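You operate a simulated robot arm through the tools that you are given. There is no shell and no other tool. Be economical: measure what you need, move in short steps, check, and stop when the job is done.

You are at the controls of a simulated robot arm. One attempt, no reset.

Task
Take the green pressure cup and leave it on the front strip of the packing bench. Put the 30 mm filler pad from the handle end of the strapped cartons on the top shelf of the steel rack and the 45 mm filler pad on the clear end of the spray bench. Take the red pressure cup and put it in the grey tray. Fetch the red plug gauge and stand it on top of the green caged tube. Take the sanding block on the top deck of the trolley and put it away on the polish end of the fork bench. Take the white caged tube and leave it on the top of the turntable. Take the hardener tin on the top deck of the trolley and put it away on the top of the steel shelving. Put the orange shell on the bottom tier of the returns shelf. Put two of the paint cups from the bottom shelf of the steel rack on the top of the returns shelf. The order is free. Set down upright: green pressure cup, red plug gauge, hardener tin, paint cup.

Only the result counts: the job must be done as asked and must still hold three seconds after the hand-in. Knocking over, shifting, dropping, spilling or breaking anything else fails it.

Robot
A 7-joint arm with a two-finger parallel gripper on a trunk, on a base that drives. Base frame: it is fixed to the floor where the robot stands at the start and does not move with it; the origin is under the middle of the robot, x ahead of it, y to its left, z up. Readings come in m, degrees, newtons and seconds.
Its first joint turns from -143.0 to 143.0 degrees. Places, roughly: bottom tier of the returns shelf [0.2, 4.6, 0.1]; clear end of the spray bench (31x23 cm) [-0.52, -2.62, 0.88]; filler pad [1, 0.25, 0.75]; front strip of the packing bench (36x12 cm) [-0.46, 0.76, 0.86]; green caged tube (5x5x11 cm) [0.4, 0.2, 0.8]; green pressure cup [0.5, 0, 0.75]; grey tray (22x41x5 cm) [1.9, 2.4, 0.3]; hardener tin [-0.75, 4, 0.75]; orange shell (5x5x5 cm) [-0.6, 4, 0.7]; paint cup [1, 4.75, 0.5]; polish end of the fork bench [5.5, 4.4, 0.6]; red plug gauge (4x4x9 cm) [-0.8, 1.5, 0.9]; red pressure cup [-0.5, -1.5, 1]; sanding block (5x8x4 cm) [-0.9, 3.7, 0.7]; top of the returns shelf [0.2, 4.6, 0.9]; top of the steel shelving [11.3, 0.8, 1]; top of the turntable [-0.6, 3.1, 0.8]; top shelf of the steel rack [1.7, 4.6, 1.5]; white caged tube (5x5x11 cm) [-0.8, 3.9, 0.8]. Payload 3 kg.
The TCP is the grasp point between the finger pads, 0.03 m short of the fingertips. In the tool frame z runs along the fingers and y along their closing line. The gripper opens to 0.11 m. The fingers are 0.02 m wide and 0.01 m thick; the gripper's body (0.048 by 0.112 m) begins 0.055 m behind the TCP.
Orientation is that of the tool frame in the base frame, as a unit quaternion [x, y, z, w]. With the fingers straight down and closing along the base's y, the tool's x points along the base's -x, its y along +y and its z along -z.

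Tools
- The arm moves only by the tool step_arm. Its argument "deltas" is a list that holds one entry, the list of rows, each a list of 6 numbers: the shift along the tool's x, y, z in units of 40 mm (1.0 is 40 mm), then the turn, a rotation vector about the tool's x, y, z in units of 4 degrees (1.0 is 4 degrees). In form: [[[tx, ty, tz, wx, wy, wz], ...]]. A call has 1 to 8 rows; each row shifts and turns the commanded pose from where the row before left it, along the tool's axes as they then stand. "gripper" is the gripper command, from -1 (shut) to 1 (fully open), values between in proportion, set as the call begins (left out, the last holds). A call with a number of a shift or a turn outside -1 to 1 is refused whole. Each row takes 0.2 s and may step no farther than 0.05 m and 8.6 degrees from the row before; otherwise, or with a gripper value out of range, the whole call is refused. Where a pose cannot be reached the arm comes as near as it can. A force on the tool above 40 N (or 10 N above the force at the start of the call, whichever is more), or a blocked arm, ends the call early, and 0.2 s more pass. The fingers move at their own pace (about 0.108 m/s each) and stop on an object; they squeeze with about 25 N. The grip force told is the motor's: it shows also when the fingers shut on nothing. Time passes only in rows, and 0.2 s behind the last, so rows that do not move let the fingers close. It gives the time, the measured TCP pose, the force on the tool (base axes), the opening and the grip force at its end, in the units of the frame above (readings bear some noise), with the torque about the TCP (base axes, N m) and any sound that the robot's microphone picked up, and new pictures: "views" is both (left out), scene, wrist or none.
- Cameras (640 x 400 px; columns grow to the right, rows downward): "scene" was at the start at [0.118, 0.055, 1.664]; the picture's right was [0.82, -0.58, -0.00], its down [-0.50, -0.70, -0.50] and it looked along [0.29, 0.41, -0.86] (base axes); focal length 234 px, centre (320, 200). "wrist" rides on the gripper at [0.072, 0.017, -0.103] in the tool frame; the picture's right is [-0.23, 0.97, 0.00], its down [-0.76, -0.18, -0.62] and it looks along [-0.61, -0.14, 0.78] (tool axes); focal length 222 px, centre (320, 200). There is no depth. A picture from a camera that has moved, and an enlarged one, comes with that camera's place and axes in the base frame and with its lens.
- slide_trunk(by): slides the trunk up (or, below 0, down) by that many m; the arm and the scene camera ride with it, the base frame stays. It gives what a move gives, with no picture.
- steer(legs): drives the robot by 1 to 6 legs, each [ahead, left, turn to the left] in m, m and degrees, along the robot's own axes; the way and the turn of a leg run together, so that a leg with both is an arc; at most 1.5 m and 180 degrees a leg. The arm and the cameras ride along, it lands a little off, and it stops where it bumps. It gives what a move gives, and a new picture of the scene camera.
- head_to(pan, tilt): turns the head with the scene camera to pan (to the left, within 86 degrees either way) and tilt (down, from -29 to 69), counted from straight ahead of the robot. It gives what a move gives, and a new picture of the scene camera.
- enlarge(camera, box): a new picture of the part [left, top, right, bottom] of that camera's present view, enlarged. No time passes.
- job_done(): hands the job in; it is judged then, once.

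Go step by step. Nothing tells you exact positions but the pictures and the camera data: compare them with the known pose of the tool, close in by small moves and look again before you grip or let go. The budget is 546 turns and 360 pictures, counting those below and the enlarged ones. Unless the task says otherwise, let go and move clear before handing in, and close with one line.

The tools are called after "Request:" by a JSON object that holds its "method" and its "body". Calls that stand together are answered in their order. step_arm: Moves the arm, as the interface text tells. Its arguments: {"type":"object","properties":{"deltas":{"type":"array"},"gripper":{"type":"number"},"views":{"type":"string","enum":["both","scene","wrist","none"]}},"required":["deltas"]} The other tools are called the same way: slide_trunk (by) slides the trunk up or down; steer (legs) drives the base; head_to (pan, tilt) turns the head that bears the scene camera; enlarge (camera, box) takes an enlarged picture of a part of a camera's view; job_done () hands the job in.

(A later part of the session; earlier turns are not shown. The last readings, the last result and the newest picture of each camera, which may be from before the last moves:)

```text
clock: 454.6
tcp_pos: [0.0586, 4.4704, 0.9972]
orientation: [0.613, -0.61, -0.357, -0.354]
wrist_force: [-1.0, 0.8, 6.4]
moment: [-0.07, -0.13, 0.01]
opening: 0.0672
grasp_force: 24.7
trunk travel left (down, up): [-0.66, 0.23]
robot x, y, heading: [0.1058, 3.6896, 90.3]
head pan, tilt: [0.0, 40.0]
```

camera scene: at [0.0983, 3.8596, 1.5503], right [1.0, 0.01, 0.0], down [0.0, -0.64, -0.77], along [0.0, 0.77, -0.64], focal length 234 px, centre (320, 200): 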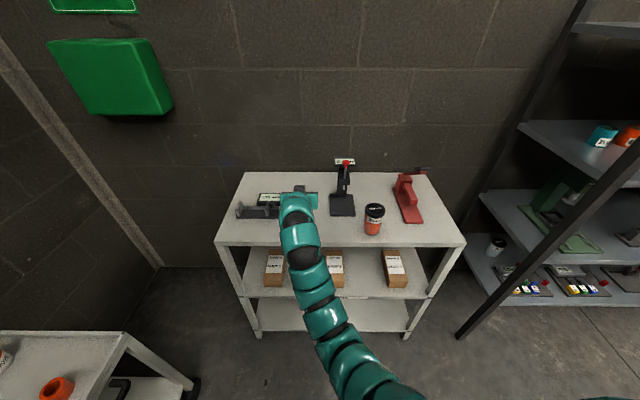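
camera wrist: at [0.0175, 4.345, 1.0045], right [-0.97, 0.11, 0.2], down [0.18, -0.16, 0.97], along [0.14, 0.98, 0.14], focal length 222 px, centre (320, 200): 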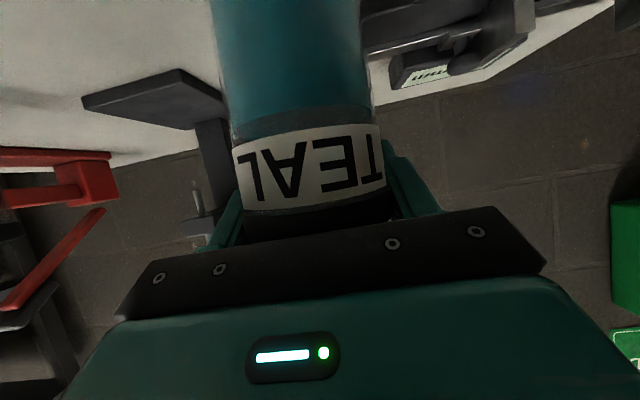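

Contact. Releasing and withdrawing.

Request:
{"method": "step_arm", "body": {"deltas": [[[0, 0, 0, 0, 0, 0], [0, 0, 0, 0, 0, 0]]], "gripper": 0.6, "views": "none"}}

Request:
{"method": "step_arm", "body": {"deltas": [[[0, 0, -0.3, 0, 0, 0], [0, 0, -0.6, 0, 0, 0], [0, 0, -0.8, 0, 0, 0], [0, 0, -0.8, 0, 0, 0], [0, 0, -0.8, 0, 0, 0]]], "views": "none"}}

Request:
{"method": "steer", "body": {"legs": [[-0.45, 0, 0]]}}

```text
clock: 455.2
tcp_pos: [0.0579, 4.4705, 0.9949]
orientation: [0.613, -0.611, -0.355, -0.354]
wrist_force: [0.8, -1.2, 0.1]
moment: [-0.01, 0.02, -0.01]
opening: 0.0882
grasp_force: 0.1
trunk travel left (down, up): [-0.66, 0.23]
robot x, y, heading: [0.0991, 3.6954, 90.1]
head pan, tilt: [0.0, 40.0]
```

```text
clock: 456.4
tcp_pos: [0.057, 4.3526, 1.0592]
orientation: [0.613, -0.612, -0.354, -0.353]
wrist_force: [0.4, -0.1, -0.1]
moment: [-0.01, -0.03, 0.0]
opening: 0.0882
grasp_force: 0.1
trunk travel left (down, up): [-0.66, 0.23]
robot x, y, heading: [0.1014, 3.6916, 90.5]
head pan, tilt: [0.0, 40.0]
```

```text
clock: 459.1
tcp_pos: [0.0655, 3.9094, 1.0594]
orientation: [-0.61, 0.614, 0.353, 0.355]
wrist_force: [0.4, -0.2, 1.3]
moment: [-0.01, -0.03, 0.0]
opening: 0.088
grasp_force: 0.1
trunk travel left (down, up): [-0.66, 0.23]
robot x, y, heading: [0.0999, 3.2487, 89.6]
head pan, tilt: [0.0, 40.0]
camera scene: at [0.1004, 3.4151, 1.5506], right [1.0, -0.01, 0.0], down [0.0, -0.64, -0.77], along [0.0, 0.77, -0.64], focal length 234 px, centre (320, 200)
```

scene: 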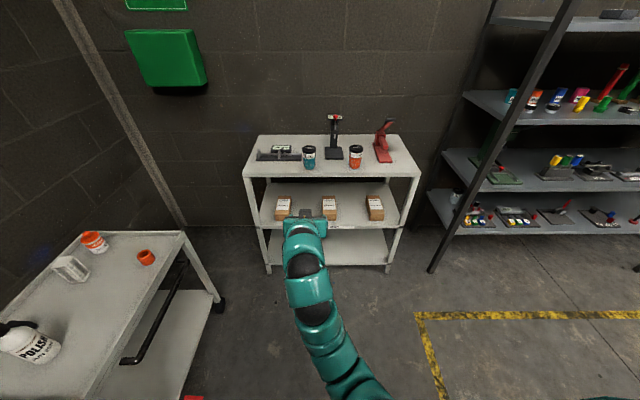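

Both cups stand on the returns shelf. Next the trolley; restoring the tool to straight down and turning to face it.

Request:
{"method": "step_arm", "body": {"deltas": [[[0, 0, 0, 0, 1, 0], [0, 0, 0, 0, 1, 0], [0, 0, 0, 0, 1, 0], [0, 0, 0, 0, 1, 0], [0, 0, 0, 0, 1, 0], [0, 0, 0, 0, 1, 0], [0, 0, 0, 0, 1, 0], [0, 0, 0, 0, 1, 0]]], "gripper": 1, "views": "none"}}

Request:
{"method": "step_arm", "body": {"deltas": [[[0, 0, 0, 0, 1, 0], [0, 0, 0, 0, 1, 0], [0, 0, 0, 0, 1, 0], [0, 0, 0, 0, 1, 0], [0, 0, 0, 0, 1, 0], [0, 0, 0, 0, 1, 0], [0, 0, 0, 0, 1, 0]]], "views": "none"}}

Request:
{"method": "steer", "body": {"legs": [[-0.05, -0.15, 0], [0, 0, 90]]}}

```text
clock: 460.9
tcp_pos: [0.0653, 3.9095, 1.0586]
orientation: [-0.684, 0.688, 0.171, 0.172]
wrist_force: [-0.1, 0.6, 0.2]
moment: [0.02, 0.0, 0.0]
opening: 0.1102
grasp_force: 0.1
trunk travel left (down, up): [-0.66, 0.23]
robot x, y, heading: [0.1036, 3.2482, 89.6]
head pan, tilt: [0.0, 40.0]
```

```text
clock: 462.5
tcp_pos: [0.0672, 3.9105, 1.0553]
orientation: [-0.688, 0.694, 0.15, 0.152]
wrist_force: [0.9, 0.2, 0.2]
moment: [-0.02, 0.01, 0.01]
opening: 0.1098
grasp_force: 0.0
out of reach, approached as far as the arm can: row 1, 2, 3, 4, 5, 6, 7
trunk travel left (down, up): [-0.66, 0.23]
robot x, y, heading: [0.098, 3.2466, 89.5]
head pan, tilt: [0.0, 40.0]
```

```text
clock: 467.7
tcp_pos: [-0.4073, 3.1762, 1.0552]
orientation: [0.977, -0.012, -0.213, -0.003]
wrist_force: [-0.1, -0.4, 0.4]
moment: [0.0, 0.02, 0.0]
opening: 0.1102
grasp_force: 0.1
trunk travel left (down, up): [-0.66, 0.23]
robot x, y, heading: [0.2538, 3.2009, 178.6]
head pan, tilt: [0.0, 40.0]
camera scene: at [0.088, 3.2035, 1.5505], right [0.02, 1.0, 0.0], down [0.64, -0.01, -0.77], along [-0.77, 0.02, -0.64], focal length 234 px, centre (320, 200)
```

scene: 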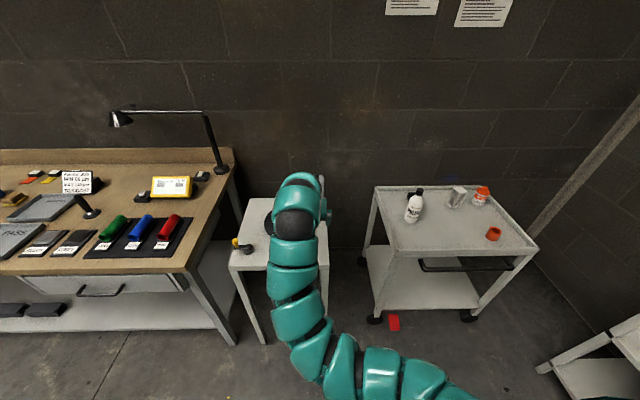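

Request:
{"method": "step_arm", "body": {"deltas": [[[-0.8, 0, 0.37, 0, 0, 0], [-0.8, 0, 0.37, 0, 0, 0], [0, 0, 0, 0, 1, 0], [0, 0, 0, 0, 1, 0], [0, 0, 0, 0, 1, 0], [0, 0, 0, 0, 1, 0], [0, 0, 0, 0, 1, 0], [0, 0, 0, 0, 1, 0]]], "views": "none"}}

Request:
{"method": "steer", "body": {"legs": [[0, -0.6, 1.4]]}}

Request:
{"method": "head_to", "body": {"pan": 0, "tilt": 50}}

```text
clock: 469.5
tcp_pos: [-0.4769, 3.1774, 1.0543]
orientation: [1.0, -0.013, -0.005, 0.0]
wrist_force: [-0.3, 0.7, 0.6]
moment: [0.01, 0.0, 0.0]
opening: 0.1101
grasp_force: 0.0
trunk travel left (down, up): [-0.66, 0.23]
robot x, y, heading: [0.249, 3.201, 178.8]
head pan, tilt: [0.0, 40.0]
```

```text
clock: 472.9
tcp_pos: [-0.4724, 3.7567, 1.0561]
orientation: [1.0, 0.002, -0.005, 0.0]
wrist_force: [-0.8, 0.6, -0.1]
moment: [0.0, 0.0, -0.03]
opening: 0.1102
grasp_force: 0.1
trunk travel left (down, up): [-0.66, 0.23]
robot x, y, heading: [0.2614, 3.7965, -179.7]
head pan, tilt: [0.0, 40.0]
camera scene: at [0.0924, 3.7985, 1.5505], right [-0.01, 1.0, 0.0], down [0.64, 0.0, -0.77], along [-0.77, 0.0, -0.64], focal length 234 px, centre (320, 200)
```

scene: 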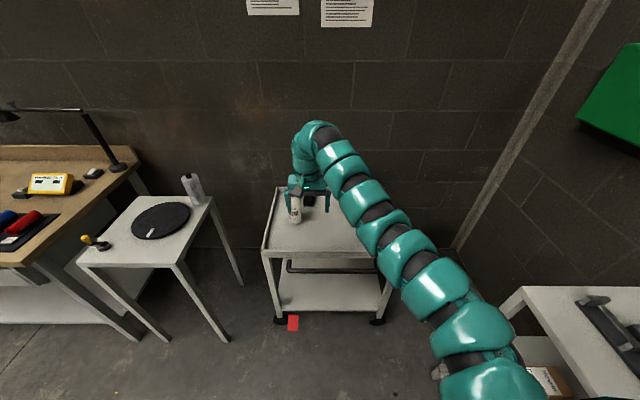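

```text
clock: 473.6
tcp_pos: [-0.4709, 3.7564, 1.0557]
orientation: [1.0, 0.002, -0.006, 0.001]
wrist_force: [0.0, 0.5, 0.4]
moment: [0.0, -0.02, 0.03]
opening: 0.1102
grasp_force: 0.1
trunk travel left (down, up): [-0.66, 0.23]
robot x, y, heading: [0.2586, 3.8006, -179.6]
head pan, tilt: [0.0, 50.0]
camera scene: at [0.1004, 3.7979, 1.5363], right [-0.01, 1.0, 0.0], down [0.77, 0.0, -0.64], along [-0.64, 0.0, -0.77], focal length 234 px, centre (320, 200)
```

scene: 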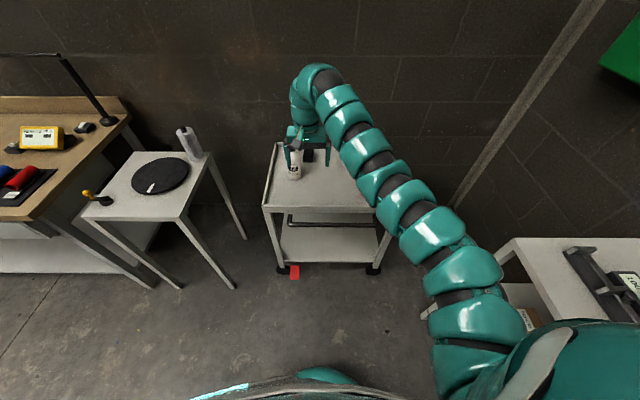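

Request:
{"method": "enlarge", "body": {"camera": "wrist", "box": [0, 0, 640, 400]}}

Request:
{"method": "enlarge", "body": {"camera": "scene", "box": [60, 110, 400, 290]}}

```text
1.00 times, centred on (320, 200) of wrist (not enlarged: the box is as wide or as high as the picture)
camera zoom: at [-0.3982, 3.7401, 1.1582], right [-0.22, -0.97, 0.0], down [-0.76, 0.17, 0.63], along [-0.62, 0.14, -0.78], focal length 222 px, centre (320, 200)
```

zoom: 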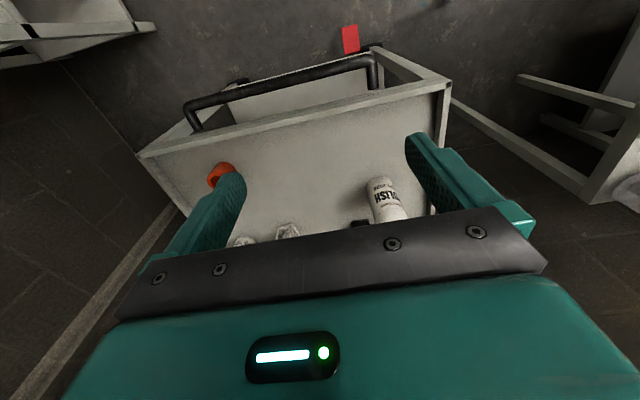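

```text
1.88 times, centred on (230, 200) of scene
camera zoom: at [0.1004, 3.7979, 1.5363], right [-0.01, 1.0, 0.0], down [0.77, 0.0, -0.64], along [-0.64, 0.0, -0.77], focal length 441 px, centre (489, 200)
```

zoom: 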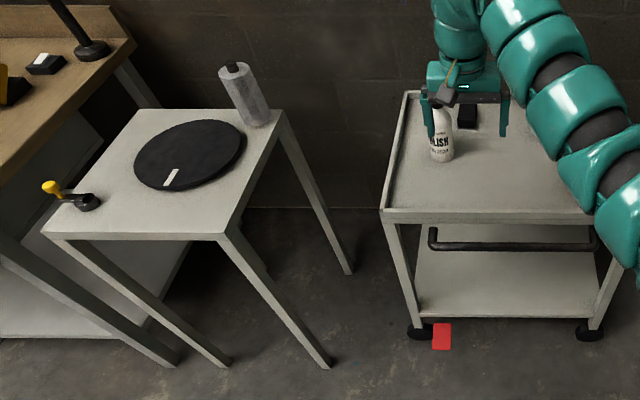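

The trolley deck holds the polish bottle, sanding block, white caged tube, hardener tin and orange shell. Moving over the tube first.

Request:
{"method": "steer", "body": {"legs": [[0, -0.17, -0.3], [0.25, 0, 0]]}}

Request:
{"method": "enlarge", "body": {"camera": "wrist", "box": [0, 0, 640, 400]}}

```text
clock: 476.5
tcp_pos: [-0.7268, 3.9334, 1.0548]
orientation: [1.0, -0.002, -0.004, -0.001]
wrist_force: [1.0, 0.3, -0.1]
moment: [0.03, -0.03, 0.0]
opening: 0.1097
grasp_force: 0.1
trunk travel left (down, up): [-0.66, 0.23]
robot x, y, heading: [0.009, 3.9721, 179.9]
head pan, tilt: [0.0, 50.0]
camera scene: at [-0.1544, 3.9715, 1.5361], right [0.0, 1.0, 0.0], down [0.77, 0.0, -0.64], along [-0.64, 0.0, -0.77], focal length 234 px, centre (320, 200)
```

scene: 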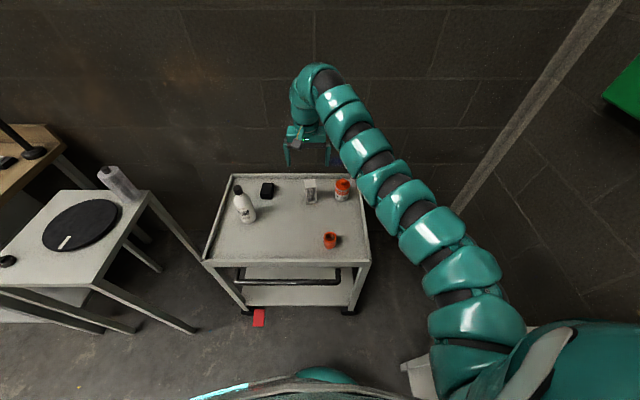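

```text
1.00 times, centred on (320, 200) of wrist (not enlarged: the box is as wide or as high as the picture)
camera zoom: at [-0.653, 3.9171, 1.1576], right [-0.23, -0.97, 0.0], down [-0.76, 0.18, 0.63], along [-0.61, 0.14, -0.78], focal length 222 px, centre (320, 200)
```

zoom: 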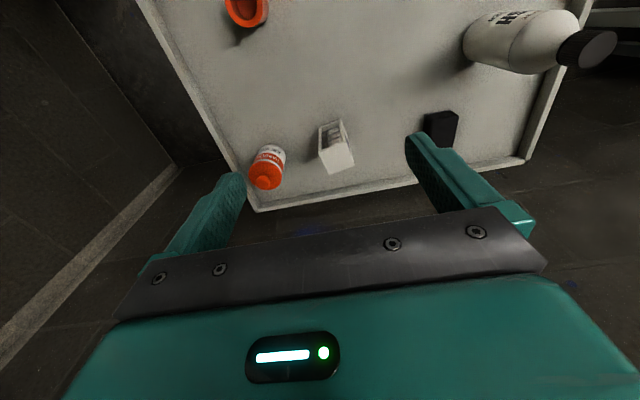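

Positions: tube (-0.84, 3.93), tin (-0.83, 4.06), shell (-0.615, 4.01), block (-0.87, 3.73). Going to the tube.

Request:
{"method": "steer", "body": {"legs": [[0.112, 0, 0]]}}

Request:
{"method": "slide_trunk", "body": {"by": -0.12}}

Request:
{"method": "step_arm", "body": {"deltas": [[[0, 0, 0, 0, 0, 0], [0, 0, 0, 0, 0, 0]]], "gripper": 0.55, "views": "wrist"}}

```text
clock: 477.7
tcp_pos: [-0.8425, 3.9336, 1.0531]
orientation: [1.0, -0.001, -0.004, 0.0]
wrist_force: [0.1, -0.1, -0.3]
moment: [0.0, -0.05, -0.03]
opening: 0.1103
grasp_force: 0.1
trunk travel left (down, up): [-0.66, 0.23]
robot x, y, heading: [-0.1106, 3.9723, 180.2]
head pan, tilt: [0.0, 50.0]
camera scene: at [-0.2697, 3.9715, 1.536], right [0.0, 1.0, 0.0], down [0.77, 0.0, -0.64], along [-0.64, 0.0, -0.77], focal length 234 px, centre (320, 200)
```

scene: 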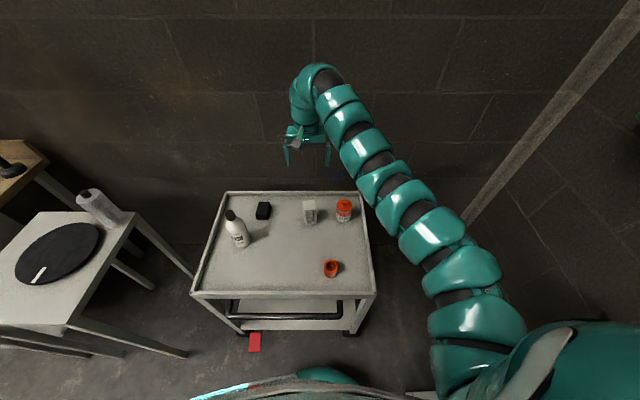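

```text
clock: 479.2
tcp_pos: [-0.8392, 3.9322, 0.934]
orientation: [1.0, -0.002, -0.004, 0.0]
wrist_force: [-0.3, 0.2, -0.3]
moment: [-0.02, 0.01, 0.0]
opening: 0.1101
grasp_force: 0.1
trunk travel left (down, up): [-0.54, 0.35]
robot x, y, heading: [-0.1104, 3.9744, 179.9]
head pan, tilt: [0.0, 50.0]
```

```text
clock: 479.8
tcp_pos: [-0.84, 3.9327, 0.9342]
orientation: [1.0, -0.002, -0.005, 0.001]
wrist_force: [-0.6, 0.3, 0.2]
moment: [-0.01, -0.01, 0.03]
opening: 0.0853
grasp_force: 0.0
trunk travel left (down, up): [-0.54, 0.35]
robot x, y, heading: [-0.1087, 3.9716, 180.1]
head pan, tilt: [0.0, 50.0]
camera wrist: at [-0.7666, 3.917, 1.038], right [-0.23, -0.97, 0.0], down [-0.75, 0.18, 0.63], along [-0.61, 0.14, -0.78], focal length 222 px, centre (320, 200)
```

wrist: 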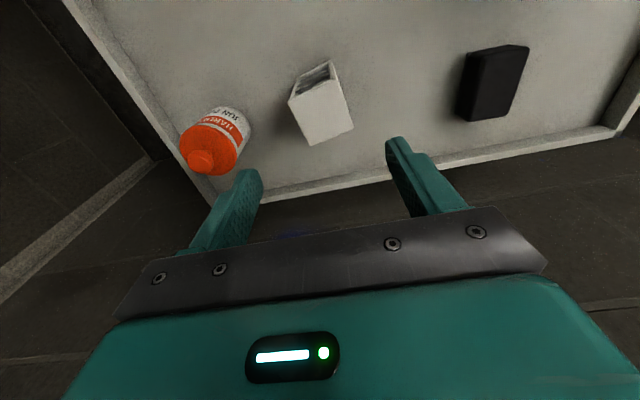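

Request:
{"method": "step_arm", "body": {"deltas": [[[0.22, 0.08, 0, 0, 0, -1], [0, 0, 0, 0, 0, -1], [0, 0, 0, 0, 0, -1], [0, 0, 0.3, 0, 0, -1], [0, 0, 0.7, 0, 0, 0], [0, 0, 0.7, 0, 0, 0], [0, 0, 0, 0, 0, 0]]], "views": "wrist"}}

```text
clock: 481.4
tcp_pos: [-0.8313, 3.9298, 0.8687]
orientation: [0.99, 0.138, -0.005, -0.002]
wrist_force: [-0.3, 1.1, -0.7]
moment: [-0.02, -0.01, -0.03]
opening: 0.0849
grasp_force: 0.0
trunk travel left (down, up): [-0.54, 0.35]
robot x, y, heading: [-0.1108, 3.9717, 180.3]
head pan, tilt: [0.0, 50.0]
camera wrist: at [-0.7552, 3.9345, 0.9708], right [0.05, -1.0, 0.0], down [-0.77, -0.04, 0.63], along [-0.63, -0.03, -0.78], focal length 222 px, centre (320, 200)
```

wrist: 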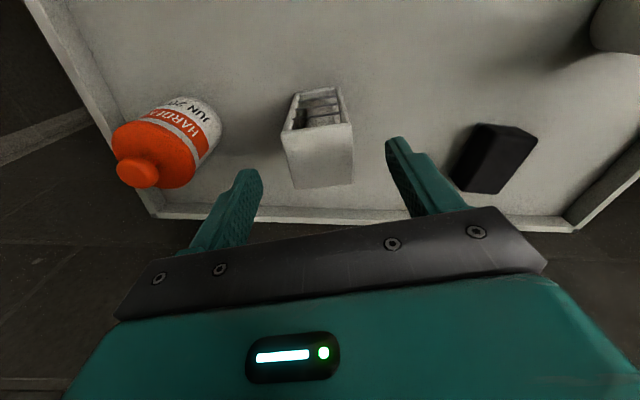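

Request:
{"method": "step_arm", "body": {"deltas": [[[0, -0.05, 0.6, 0, 0, 0], [0, 0, 0.6, 0, 0, 0], [0, 0, 0.4, 0, 0, 0], [0, 0, 0, 0, 0, 0]]], "views": "wrist"}}

Request:
{"method": "step_arm", "body": {"deltas": [[[0, 0, 0, 0, 0, 0], [0, 0, 0, 0, 0, 0], [0, 0, 0, 0, 0, 0]]], "gripper": -1, "views": "none"}}

Request:
{"method": "step_arm", "body": {"deltas": [[[0, 0, -0.1, 0, 0, 0], [0, 0, -0.2, 0, 0, 0], [0, 0, -0.3, 0, 0, 0], [0, 0, -0.3, 0, 0, 0], [0, 0, -0.3, 0, 0, 0], [0, 0, -0.3, 0, 0, 0], [0, 0, -0.3, 0, 0, 0], [0, 0, -0.2, 0, 0, 0]]], "views": "wrist"}}

```text
clock: 482.4
tcp_pos: [-0.8328, 3.9296, 0.8041]
orientation: [0.99, 0.138, -0.006, -0.001]
wrist_force: [0.6, 1.6, 0.2]
moment: [-0.02, -0.01, -0.03]
opening: 0.0854
grasp_force: 0.0
trunk travel left (down, up): [-0.54, 0.35]
robot x, y, heading: [-0.1098, 3.9696, 179.8]
head pan, tilt: [0.0, 50.0]
camera wrist: at [-0.7578, 3.9343, 0.9061], right [0.05, -1.0, 0.0], down [-0.77, -0.04, 0.63], along [-0.63, -0.03, -0.78], focal length 222 px, centre (320, 200)
```

wrist: 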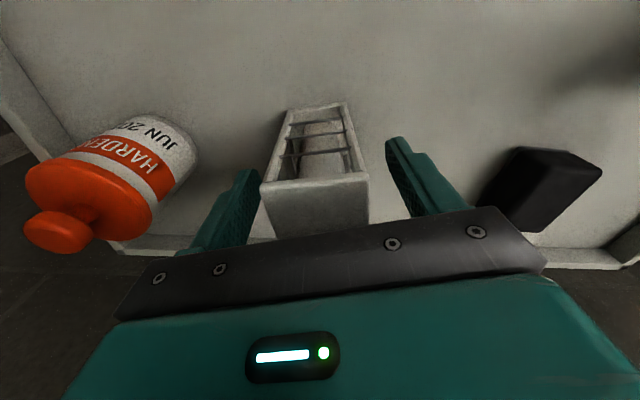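

```text
clock: 483.2
tcp_pos: [-0.8329, 3.9297, 0.8041]
orientation: [0.99, 0.138, -0.006, -0.001]
wrist_force: [-0.5, 0.4, 0.3]
moment: [-0.14, -0.08, -0.03]
opening: 0.048
grasp_force: 25.1
trunk travel left (down, up): [-0.54, 0.35]
robot x, y, heading: [-0.1095, 3.9705, 180.1]
head pan, tilt: [0.0, 50.0]
```

```text
clock: 485.0
tcp_pos: [-0.833, 3.9305, 0.8822]
orientation: [0.991, 0.137, -0.005, 0.0]
wrist_force: [-0.1, 0.1, -3.1]
moment: [-0.03, -0.01, -0.03]
opening: 0.0478
grasp_force: 24.7
trunk travel left (down, up): [-0.54, 0.35]
robot x, y, heading: [-0.1065, 3.9694, 179.9]
head pan, tilt: [0.0, 50.0]
camera wrist: at [-0.7569, 3.9348, 0.9859], right [0.05, -1.0, 0.0], down [-0.77, -0.04, 0.63], along [-0.63, -0.03, -0.78], focal length 222 px, centre (320, 200)
```

wrist: 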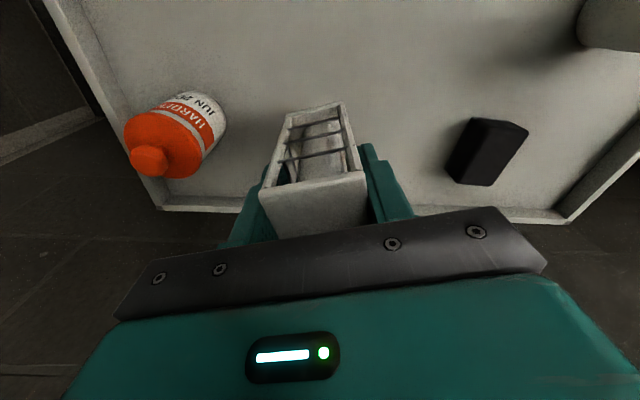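

Tube held. Raising, backing off and shifting to the turntable.

Request:
{"method": "slide_trunk", "body": {"by": 0.22}}

Request:
{"method": "steer", "body": {"legs": [[-0.3, 0, 0], [0, 0.83, 0]]}}

Request:
{"method": "enlarge", "body": {"camera": "wrist", "box": [0, 0, 640, 400]}}

```text
clock: 487.4
tcp_pos: [-0.8334, 3.93, 1.1023]
orientation: [0.991, 0.137, -0.005, -0.001]
wrist_force: [0.3, -0.1, -2.3]
moment: [0.01, 0.01, -0.01]
opening: 0.0479
grasp_force: 25.7
trunk travel left (down, up): [-0.76, 0.13]
robot x, y, heading: [-0.1062, 3.9722, 180.2]
head pan, tilt: [0.0, 50.0]
```

```text
clock: 493.4
tcp_pos: [-0.5302, 3.0949, 1.1029]
orientation: [0.99, 0.143, -0.004, -0.001]
wrist_force: [0.4, 1.1, -2.6]
moment: [0.01, -0.05, 0.02]
opening: 0.0479
grasp_force: 24.9
trunk travel left (down, up): [-0.76, 0.13]
robot x, y, heading: [0.1955, 3.1438, -179.3]
head pan, tilt: [0.0, 50.0]
camera scene: at [0.034, 3.1415, 1.6362], right [-0.01, 1.0, 0.0], down [0.77, 0.01, -0.64], along [-0.64, -0.01, -0.77], focal length 234 px, centre (320, 200)
```

scene: 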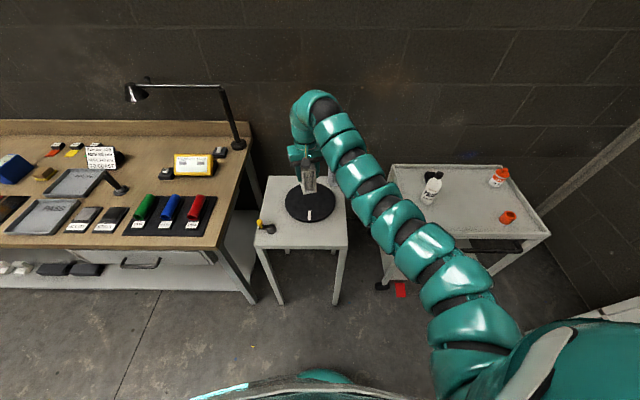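

```text
1.00 times, centred on (320, 200) of wrist (not enlarged: the box is as wide or as high as the picture)
camera zoom: at [-0.4547, 3.0997, 1.2055], right [0.06, -1.0, 0.0], down [-0.77, -0.05, 0.63], along [-0.63, -0.04, -0.78], focal length 222 px, centre (320, 200)
```

zoom: 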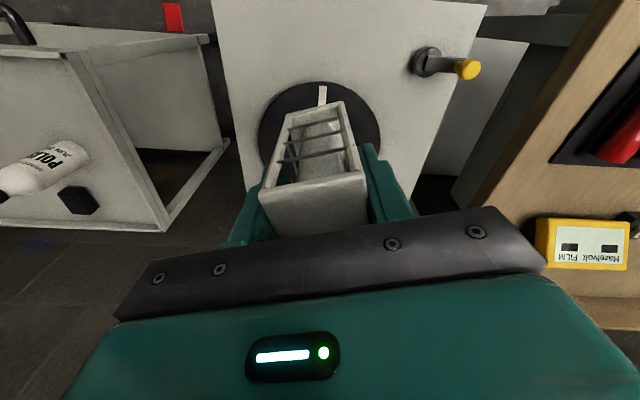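

Turntable centre is at about (-0.644, 3.09). A clear bottle stands at about (-0.76, 3.21), so I'll keep the opening small on release.

Request:
{"method": "steer", "body": {"legs": [[0.112, 0, 0]]}}

Request:
{"method": "slide_trunk", "body": {"by": -0.13}}

Request:
{"method": "step_arm", "body": {"deltas": [[[0, 0, 0, 0, 0, 0]]], "views": "wrist"}}

```text
clock: 494.6
tcp_pos: [-0.6449, 3.0947, 1.101]
orientation: [0.99, 0.143, -0.005, 0.0]
wrist_force: [-0.8, 0.4, -2.5]
moment: [0.0, 0.0, -0.02]
opening: 0.0479
grasp_force: 24.7
trunk travel left (down, up): [-0.76, 0.13]
robot x, y, heading: [0.0789, 3.1425, -179.3]
head pan, tilt: [0.0, 50.0]
camera scene: at [-0.0801, 3.1412, 1.636], right [-0.01, 1.0, 0.0], down [0.77, 0.01, -0.64], along [-0.64, -0.01, -0.77], focal length 234 px, centre (320, 200)
```

scene: 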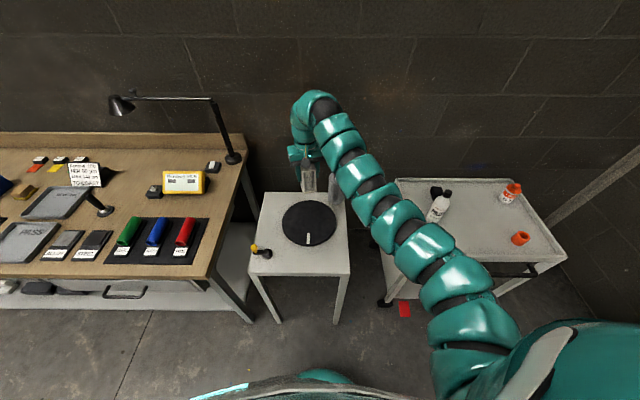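

```text
clock: 496.2
tcp_pos: [-0.6423, 3.0943, 0.9728]
orientation: [0.99, 0.142, -0.004, -0.001]
wrist_force: [0.6, -0.4, -2.7]
moment: [0.02, -0.02, -0.01]
opening: 0.0478
grasp_force: 24.9
trunk travel left (down, up): [-0.63, 0.26]
robot x, y, heading: [0.082, 3.1408, -179.5]
head pan, tilt: [0.0, 50.0]
```

```text
clock: 496.6
tcp_pos: [-0.6423, 3.0952, 0.9728]
orientation: [0.99, 0.142, -0.005, -0.001]
wrist_force: [0.1, -0.1, -2.3]
moment: [0.0, -0.01, 0.01]
opening: 0.048
grasp_force: 24.5
trunk travel left (down, up): [-0.63, 0.26]
robot x, y, heading: [0.0788, 3.143, -179.8]
head pan, tilt: [0.0, 50.0]
camera wrist: at [-0.5669, 3.1, 1.0755], right [0.06, -1.0, 0.0], down [-0.77, -0.04, 0.63], along [-0.63, -0.04, -0.78], focal length 222 px, centre (320, 200)
```

wrist: 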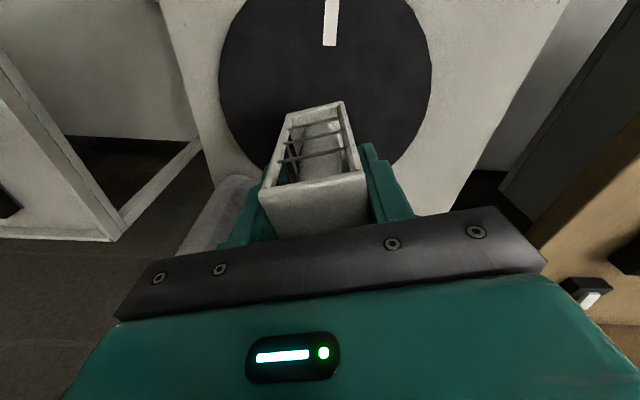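

Request:
{"method": "step_arm", "body": {"deltas": [[[0.25, 0.1, 0.2, 0, 0, 0], [0, 0, 0.4, 0, 0, 0], [0, 0, 0.4, 0, 0, 0], [0, 0, 0.3, 0, 0, 0], [0, 0, 0.1, 0, 0, 0]]], "views": "wrist"}}

Request:
{"method": "step_arm", "body": {"deltas": [[[0, 0, 0.1, 0, 0, 0], [0, 0, 0.1, 0, 0, 0]]], "views": "none"}}

Request:
{"method": "step_arm", "body": {"deltas": [[[0, 0, 0.08, 0, 0, 0]]], "views": "none"}}

```text
clock: 497.8
tcp_pos: [-0.6327, 3.0936, 0.9158]
orientation: [0.99, 0.142, -0.005, -0.002]
wrist_force: [0.2, -0.2, -2.3]
moment: [0.04, -0.02, 0.0]
opening: 0.0478
grasp_force: 24.8
trunk travel left (down, up): [-0.63, 0.26]
robot x, y, heading: [0.0785, 3.1441, -179.5]
head pan, tilt: [0.0, 50.0]
camera wrist: at [-0.5568, 3.0992, 1.0201], right [0.06, -1.0, 0.0], down [-0.77, -0.04, 0.63], along [-0.63, -0.04, -0.78], focal length 222 px, centre (320, 200)
```

wrist: 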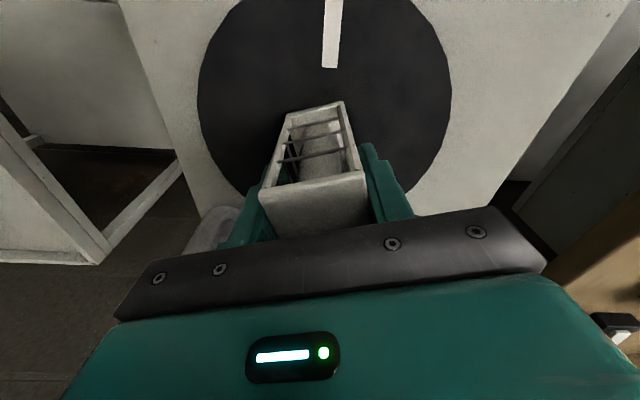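

```text
clock: 498.4
tcp_pos: [-0.6328, 3.0935, 0.909]
orientation: [0.99, 0.143, -0.005, 0.0]
wrist_force: [0.3, -0.3, -3.5]
moment: [-0.01, 0.0, 0.02]
opening: 0.0478
grasp_force: 24.5
trunk travel left (down, up): [-0.63, 0.26]
robot x, y, heading: [0.0812, 3.1424, -179.7]
head pan, tilt: [0.0, 50.0]
```

```text
clock: 498.8
tcp_pos: [-0.632, 3.0947, 0.906]
orientation: [0.99, 0.142, -0.005, -0.001]
wrist_force: [0.7, -0.4, -2.1]
moment: [-0.01, -0.01, -0.01]
opening: 0.0479
grasp_force: 24.6
trunk travel left (down, up): [-0.63, 0.26]
robot x, y, heading: [0.0807, 3.143, -179.6]
head pan, tilt: [0.0, 50.0]
```

Request:
{"method": "step_arm", "body": {"deltas": [[[0, 0, 0.1, 0, 0, 0]]], "views": "none"}}

Request:
{"method": "step_arm", "body": {"deltas": [[[0, 0, 0.1, 0, 0, 0]]], "views": "none"}}

Request:
{"method": "step_arm", "body": {"deltas": [[[0, 0, 0.1, 0, 0, 0]]], "views": "none"}}

```text
clock: 499.2
tcp_pos: [-0.6309, 3.0941, 0.9024]
orientation: [0.99, 0.142, -0.006, -0.001]
wrist_force: [0.8, 0.3, 10.4]
moment: [-0.13, -0.36, 0.01]
opening: 0.0477
grasp_force: 24.5
trunk travel left (down, up): [-0.63, 0.26]
robot x, y, heading: [0.0832, 3.1414, -179.6]
head pan, tilt: [0.0, 50.0]
```

```text
clock: 499.6
tcp_pos: [-0.6315, 3.0941, 0.9001]
orientation: [0.99, 0.141, -0.007, -0.001]
wrist_force: [-1.3, 0.6, 20.7]
moment: [-0.16, 0.05, -0.05]
opening: 0.0471
grasp_force: 25.6
trunk travel left (down, up): [-0.63, 0.26]
robot x, y, heading: [0.0835, 3.1412, -179.4]
head pan, tilt: [0.0, 50.0]
```

```text
clock: 500.0
tcp_pos: [-0.6308, 3.0934, 0.8944]
orientation: [0.99, 0.142, -0.005, -0.001]
wrist_force: [0.5, -0.2, 20.8]
moment: [-0.6, -0.11, -0.01]
opening: 0.048
grasp_force: 25.0
trunk travel left (down, up): [-0.63, 0.26]
robot x, y, heading: [0.081, 3.1439, -179.4]
head pan, tilt: [0.0, 50.0]
```

Contact made. Easing off, opening slightly and rising.

Request:
{"method": "step_arm", "body": {"deltas": [[[0, 0, -0.08, 0, 0, 0], [0, 0, 0, 0, 0, 0]]], "views": "none"}}

Request:
{"method": "step_arm", "body": {"deltas": [[[0, 0, 0, 0, 0, 0], [0, 0, 0, 0, 0, 0]]], "gripper": 0.45, "views": "none"}}

Request:
{"method": "step_arm", "body": {"deltas": [[[0, 0, -0.3, 0, 0, 0], [0, 0, -0.7, 0, 0, 0], [0, 0, -0.9, 0, 0, 0], [0, 0, -0.9, 0, 0, 0], [0, 0, -0.9, 0, 0, 0]]], "views": "wrist"}}

```text
clock: 500.6
tcp_pos: [-0.6323, 3.0947, 0.8952]
orientation: [0.99, 0.141, -0.004, -0.001]
wrist_force: [0.5, 0.4, -2.6]
moment: [0.0, -0.02, -0.01]
opening: 0.0478
grasp_force: 24.9
trunk travel left (down, up): [-0.63, 0.26]
robot x, y, heading: [0.0793, 3.139, -179.5]
head pan, tilt: [0.0, 50.0]
```

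```text
clock: 501.2
tcp_pos: [-0.6327, 3.0942, 0.8968]
orientation: [0.99, 0.142, -0.005, 0.0]
wrist_force: [-0.5, -0.1, -1.0]
moment: [-0.01, -0.03, 0.04]
opening: 0.08
grasp_force: 0.1
trunk travel left (down, up): [-0.63, 0.26]
robot x, y, heading: [0.0815, 3.1431, -179.6]
head pan, tilt: [0.0, 50.0]
```

```text
clock: 502.4
tcp_pos: [-0.6317, 3.0959, 1.0456]
orientation: [0.99, 0.143, -0.005, 0.0]
wrist_force: [-0.4, -0.1, -0.8]
moment: [-0.01, 0.02, -0.03]
opening: 0.0797
grasp_force: 0.1
trunk travel left (down, up): [-0.63, 0.26]
robot x, y, heading: [0.0778, 3.1427, -179.6]
head pan, tilt: [0.0, 50.0]
camera wrist: at [-0.556, 3.1005, 1.1485], right [0.06, -1.0, 0.0], down [-0.78, -0.04, 0.63], along [-0.63, -0.04, -0.78], focal length 222 px, centre (320, 200)
```

wrist: 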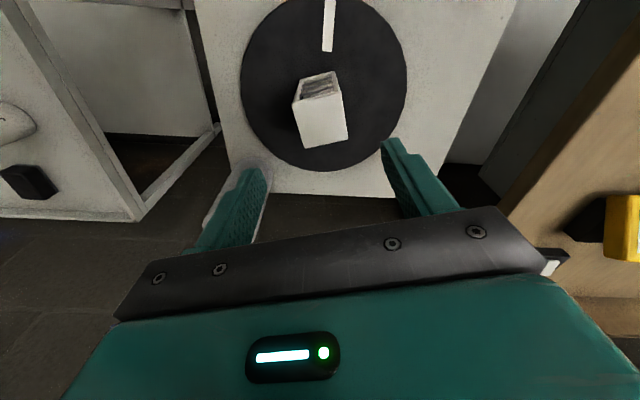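

The white tube stands on the turntable. Next the orange shell at (-0.615, 4.01).

Request:
{"method": "slide_trunk", "body": {"by": 0.06}}

Request:
{"method": "steer", "body": {"legs": [[-0.1, 0, 0], [0, -0.9, -0.6], [0.12, 0, 0]]}}

Request:
{"method": "enlarge", "body": {"camera": "wrist", "box": [0, 0, 640, 400]}}

```text
clock: 503.4
tcp_pos: [-0.6314, 3.0954, 1.1056]
orientation: [0.99, 0.142, -0.004, -0.002]
wrist_force: [-1.1, -0.4, -0.6]
moment: [-0.01, -0.01, 0.01]
opening: 0.0797
grasp_force: 0.1
trunk travel left (down, up): [-0.69, 0.2]
robot x, y, heading: [0.0808, 3.1428, -179.6]
head pan, tilt: [0.0, 50.0]
```

```text
clock: 509.8
tcp_pos: [-0.6564, 4.0164, 1.104]
orientation: [0.991, 0.134, -0.003, 0.0]
wrist_force: [-0.8, -0.3, -0.1]
moment: [-0.03, -0.05, 0.02]
opening: 0.0799
grasp_force: 0.0
trunk travel left (down, up): [-0.69, 0.2]
robot x, y, heading: [0.0576, 4.051, 179.3]
head pan, tilt: [0.0, 50.0]
camera scene: at [-0.1029, 4.0537, 1.566], right [0.01, 1.0, 0.0], down [0.77, -0.01, -0.64], along [-0.64, 0.0, -0.77], focal length 234 px, centre (320, 200)
```

scene: 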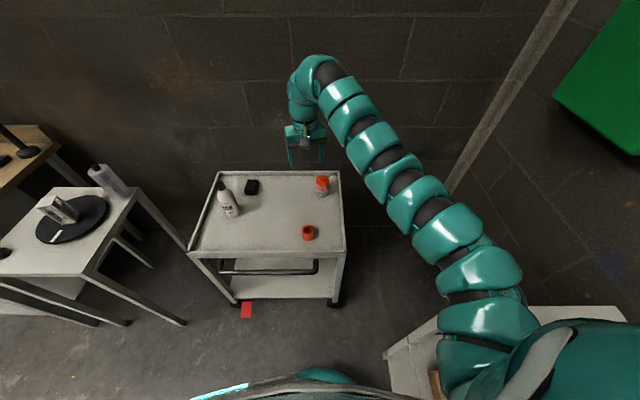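

```text
1.00 times, centred on (320, 200) of wrist (not enlarged: the box is as wide or as high as the picture)
camera zoom: at [-0.5815, 4.0208, 1.2073], right [0.04, -1.0, 0.0], down [-0.78, -0.03, 0.63], along [-0.63, -0.02, -0.78], focal length 222 px, centre (320, 200)
```

zoom: 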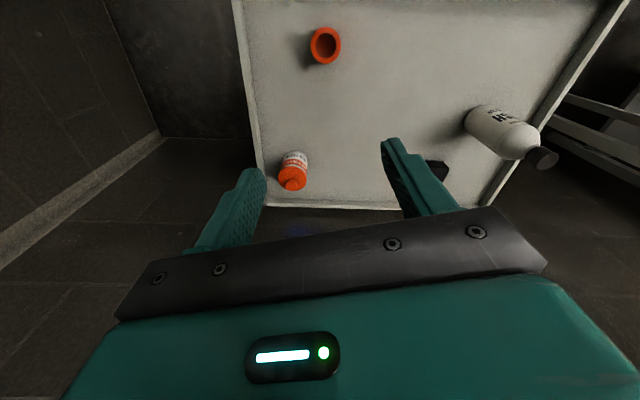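

Request:
{"method": "steer", "body": {"legs": [[-0.043, 0, 0]]}}

Request:
{"method": "slide_trunk", "body": {"by": -0.23}}

Request:
{"method": "step_arm", "body": {"deltas": [[[0, 0, 0, 0, 0, 0]]], "views": "wrist"}}

```text
clock: 510.6
tcp_pos: [-0.6107, 4.0169, 1.1067]
orientation: [0.991, 0.134, -0.006, -0.001]
wrist_force: [0.3, 0.3, 1.2]
moment: [0.01, 0.01, 0.04]
opening: 0.0795
grasp_force: 0.1
trunk travel left (down, up): [-0.69, 0.2]
robot x, y, heading: [0.1008, 4.0483, 179.4]
head pan, tilt: [0.0, 50.0]
camera scene: at [-0.0557, 4.0535, 1.5666], right [0.01, 1.0, 0.0], down [0.77, -0.01, -0.64], along [-0.64, 0.01, -0.77], focal length 234 px, centre (320, 200)
```

scene: 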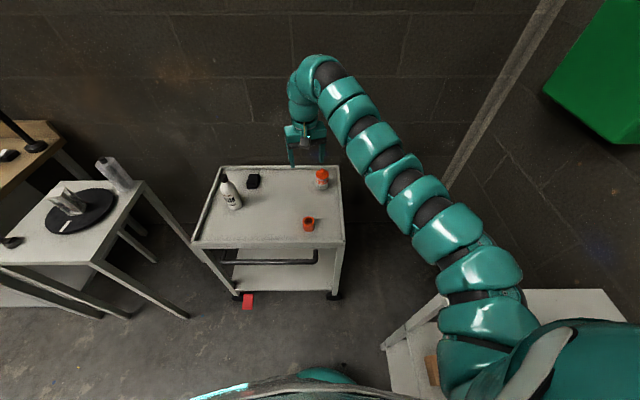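

```text
clock: 513.1
tcp_pos: [-0.6132, 4.0179, 0.8765]
orientation: [0.991, 0.133, -0.005, -0.002]
wrist_force: [-0.5, -0.4, 0.2]
moment: [0.01, 0.0, -0.01]
opening: 0.0796
grasp_force: 0.1
trunk travel left (down, up): [-0.46, 0.43]
robot x, y, heading: [0.1018, 4.0518, 179.6]
head pan, tilt: [0.0, 50.0]
```

```text
clock: 513.5
tcp_pos: [-0.6135, 4.0153, 0.876]
orientation: [0.991, 0.135, -0.005, -0.001]
wrist_force: [0.8, -0.6, 0.1]
moment: [0.02, -0.01, 0.01]
opening: 0.0798
grasp_force: 0.1
trunk travel left (down, up): [-0.46, 0.43]
robot x, y, heading: [0.1014, 4.049, 179.5]
head pan, tilt: [0.0, 50.0]
camera wrist: at [-0.5373, 4.021, 0.9782], right [0.04, -1.0, 0.0], down [-0.78, -0.03, 0.63], along [-0.63, -0.02, -0.78], focal length 222 px, centre (320, 200)
```

wrist: 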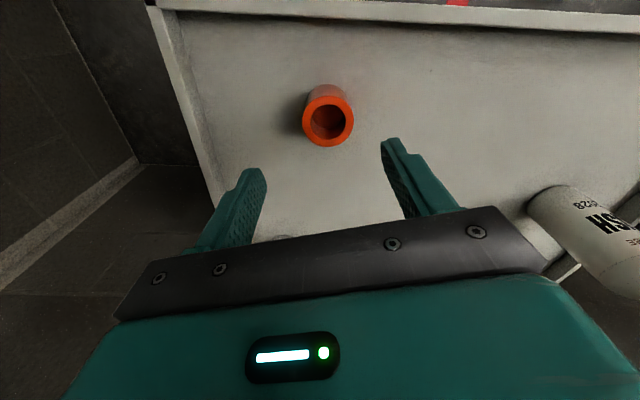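

Request:
{"method": "step_arm", "body": {"deltas": [[[0.05, 0.1, 0.6, 0, 0, 0], [0, 0, 0.8, 0, 0, 0], [0, 0, 0.8, 0, 0, 0], [0, 0, 0.6, 0, 0, 0], [0, 0, 0, 0, 0, 0]]], "views": "wrist"}}

```text
clock: 514.7
tcp_pos: [-0.613, 4.0146, 0.7638]
orientation: [0.991, 0.133, -0.005, -0.002]
wrist_force: [-0.1, 0.0, 0.5]
moment: [0.04, 0.01, 0.0]
opening: 0.0797
grasp_force: 0.1
trunk travel left (down, up): [-0.46, 0.43]
robot x, y, heading: [0.0961, 4.0507, 179.6]
head pan, tilt: [0.0, 50.0]
camera wrist: at [-0.5372, 4.0183, 0.8661], right [0.04, -1.0, 0.0], down [-0.78, -0.03, 0.63], along [-0.63, -0.02, -0.78], focal length 222 px, centre (320, 200)
```

wrist: 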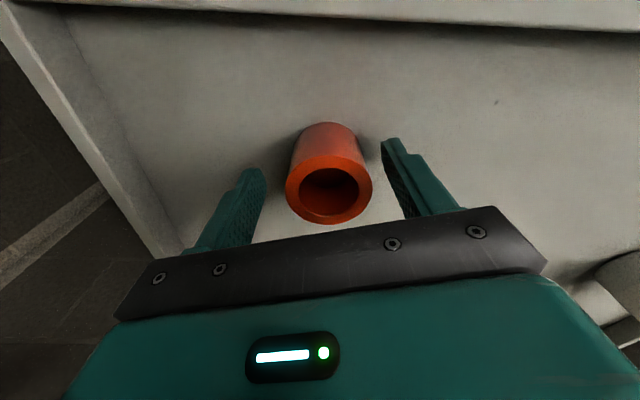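

Request:
{"method": "step_arm", "body": {"deltas": [[[0, 0, 0.3, 0, 0, 0], [0, 0, 0.2, 0, 0, 0], [0, 0, 0, 0, 0, 0]]], "views": "none"}}

Request:
{"method": "step_arm", "body": {"deltas": [[[0, 0, 0, 0, 0, 0], [0, 0, 0, 0, 0, 0], [0, 0, 0, 0, 0, 0]]], "gripper": -1, "views": "none"}}

Request:
{"method": "step_arm", "body": {"deltas": [[[0, 0, -0.1, 0, 0, 0], [0, 0, -0.2, 0, 0, 0], [0, 0, -0.3, 0, 0, 0], [0, 0, -0.3, 0, 0, 0], [0, 0, -0.3, 0, 0, 0], [0, 0, -0.3, 0, 0, 0], [0, 0, -0.3, 0, 0, 0], [0, 0, -0.2, 0, 0, 0]]], "views": "wrist"}}

```text
clock: 515.4
tcp_pos: [-0.6112, 4.0141, 0.7504]
orientation: [0.991, 0.135, -0.01, -0.001]
wrist_force: [9.2, 4.0, 27.1]
moment: [-0.93, -0.84, 0.65]
opening: 0.0795
grasp_force: 0.1
trunk travel left (down, up): [-0.46, 0.43]
robot x, y, heading: [0.0978, 4.0494, 179.5]
head pan, tilt: [0.0, 50.0]
stopped in row 3: the force on the tool passed its limit at 44 N (the readings are from after the stop); the commanded pose is now the measured one
```

```text
clock: 515.7
tcp_pos: [-0.6107, 4.0095, 0.7509]
orientation: [0.99, 0.138, -0.011, 0.001]
wrist_force: [3.6, -5.3, 18.1]
moment: [-0.3, -0.41, 0.0]
opening: 0.0487
grasp_force: 25.5
trunk travel left (down, up): [-0.46, 0.43]
robot x, y, heading: [0.0937, 4.0545, 179.5]
head pan, tilt: [0.0, 50.0]
stopped in row 1: the force on the tool passed its limit at 84 N (the readings are from after the stop); the commanded pose is now the measured one
```

```text
clock: 517.5
tcp_pos: [-0.6112, 4.0119, 0.8279]
orientation: [0.991, 0.137, -0.009, 0.001]
wrist_force: [0.0, 0.4, -1.6]
moment: [-0.02, 0.03, -0.01]
opening: 0.0487
grasp_force: 25.1
trunk travel left (down, up): [-0.46, 0.43]
robot x, y, heading: [0.0973, 4.0476, 179.5]
head pan, tilt: [0.0, 50.0]
camera wrist: at [-0.535, 4.016, 0.9301], right [0.04, -1.0, 0.0], down [-0.77, -0.03, 0.64], along [-0.64, -0.03, -0.77], focal length 222 px, centre (320, 200)
```

wrist: 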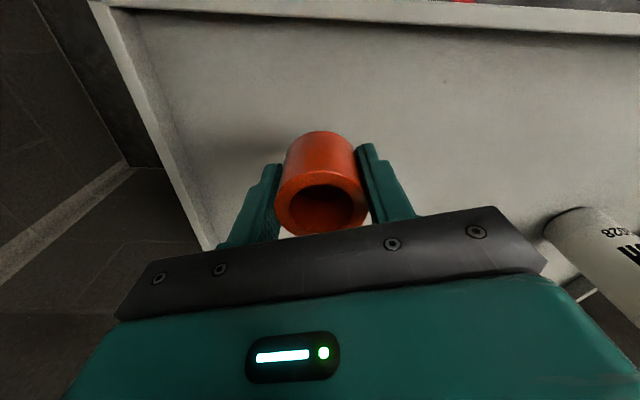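

Shell held (deck at about 0.72). Raising and checking that everything else on the trolley is still as it was.

Request:
{"method": "slide_trunk", "body": {"by": 0.25}}

Request:
{"method": "steer", "body": {"legs": [[0, 0.65, 0]]}}

Request:
{"method": "head_to", "body": {"pan": -25, "tilt": 45}}

```text
clock: 520.1
tcp_pos: [-0.611, 4.0101, 1.0779]
orientation: [0.991, 0.136, -0.009, 0.002]
wrist_force: [0.5, 0.6, -2.8]
moment: [0.02, -0.02, 0.03]
opening: 0.0484
grasp_force: 24.7
trunk travel left (down, up): [-0.71, 0.18]
robot x, y, heading: [0.1016, 4.0529, 179.8]
head pan, tilt: [0.0, 50.0]
```

```text
clock: 523.7
tcp_pos: [-0.6155, 3.3634, 1.0776]
orientation: [0.99, 0.138, -0.009, 0.001]
wrist_force: [-0.6, -0.7, -2.9]
moment: [0.02, 0.0, 0.0]
opening: 0.0488
grasp_force: 24.6
trunk travel left (down, up): [-0.71, 0.18]
robot x, y, heading: [0.0959, 3.4061, 179.8]
head pan, tilt: [0.0, 50.0]
camera scene: at [-0.0626, 3.4058, 1.5862], right [0.01, 1.0, 0.0], down [0.77, 0.0, -0.64], along [-0.64, 0.0, -0.77], focal length 234 px, centre (320, 200)
```

scene: 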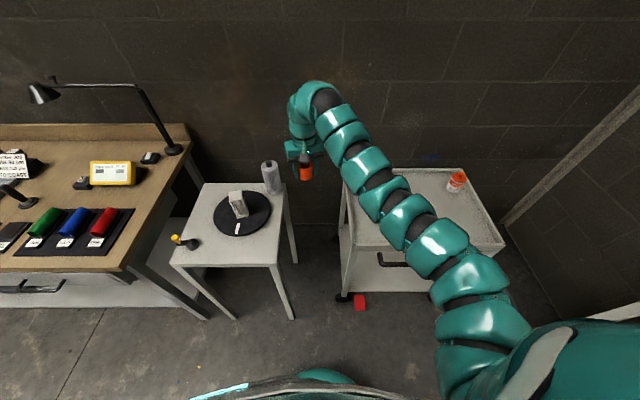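

```text
clock: 524.6
tcp_pos: [-0.6161, 3.3627, 1.0787]
orientation: [0.99, 0.138, -0.009, 0.002]
wrist_force: [-0.7, 0.3, -0.9]
moment: [-0.01, -0.01, 0.02]
opening: 0.0487
grasp_force: 24.7
trunk travel left (down, up): [-0.71, 0.18]
robot x, y, heading: [0.0923, 3.4061, 179.4]
head pan, tilt: [-25.0, 45.0]
camera scene: at [-0.0591, 3.4407, 1.5931], right [0.43, 0.9, 0.0], down [0.64, -0.3, -0.71], along [-0.64, 0.3, -0.71], focal length 234 px, centre (320, 200)
```

scene: 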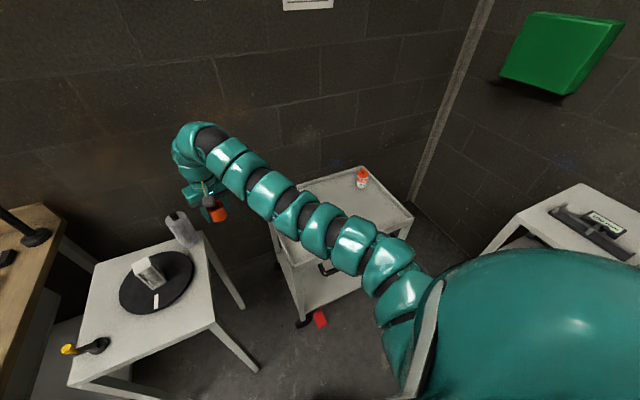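

All fine. Turning to the returns shelf and un-twisting the tool.

Request:
{"method": "steer", "body": {"legs": [[0, 0, -90]]}}

Request:
{"method": "step_arm", "body": {"deltas": [[[0, 0, 0, 0, 0, 1], [0, 0, 0, 0, 0, 1], [0, 0, 0, 0, 0, 1], [0, 0, 0, 0, 0, 1], [0, 0, 0, 0, -1, 0], [0, 0, 0, 0, -1, 0], [0, 0, 0, 0, -1, 0], [0, 0, 0, 0, -1, 0]]], "views": "none"}}

Request:
{"method": "step_arm", "body": {"deltas": [[[0, 0, 0, 0, -1, 0], [0, 0, 0, 0, -1, 0], [0, 0, 0, 0, -1, 0], [0, 0, 0, 0, -1, 0], [0, 0, 0, 0, -1, 0], [0, 0, 0, 0, -1, 0], [0, 0, 0, 0, -1, 0], [0, 0, 0, 0, -1, 0]]], "views": "none"}}

```text
clock: 528.8
tcp_pos: [0.0606, 4.1176, 1.0787]
orientation: [0.794, -0.607, -0.008, -0.005]
wrist_force: [-0.1, 0.1, -1.9]
moment: [-0.01, -0.03, 0.0]
opening: 0.0488
grasp_force: 25.3
trunk travel left (down, up): [-0.71, 0.18]
robot x, y, heading: [0.0956, 3.4056, 89.3]
head pan, tilt: [-25.0, 45.0]
camera scene: at [0.1318, 3.5592, 1.5932], right [0.9, -0.44, 0.0], down [-0.31, -0.64, -0.71], along [0.31, 0.64, -0.71], focal length 234 px, centre (320, 200)
```

scene: 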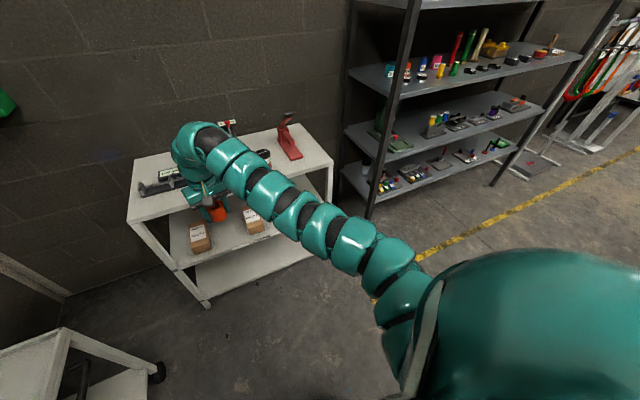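

```text
clock: 530.6
tcp_pos: [0.0609, 4.118, 1.0766]
orientation: [-0.694, 0.704, 0.105, 0.105]
wrist_force: [-0.8, 0.5, -2.8]
moment: [-0.02, -0.02, 0.01]
opening: 0.0486
grasp_force: 25.1
trunk travel left (down, up): [-0.71, 0.18]
robot x, y, heading: [0.0935, 3.4056, 89.2]
head pan, tilt: [-25.0, 45.0]
```

```text
clock: 532.4
tcp_pos: [0.0608, 4.1159, 1.077]
orientation: [-0.639, 0.648, 0.294, 0.294]
wrist_force: [-0.7, -0.6, -1.7]
moment: [-0.04, -0.01, 0.03]
opening: 0.0488
grasp_force: 24.9
trunk travel left (down, up): [-0.71, 0.18]
robot x, y, heading: [0.0961, 3.4033, 89.1]
head pan, tilt: [-25.0, 45.0]
```

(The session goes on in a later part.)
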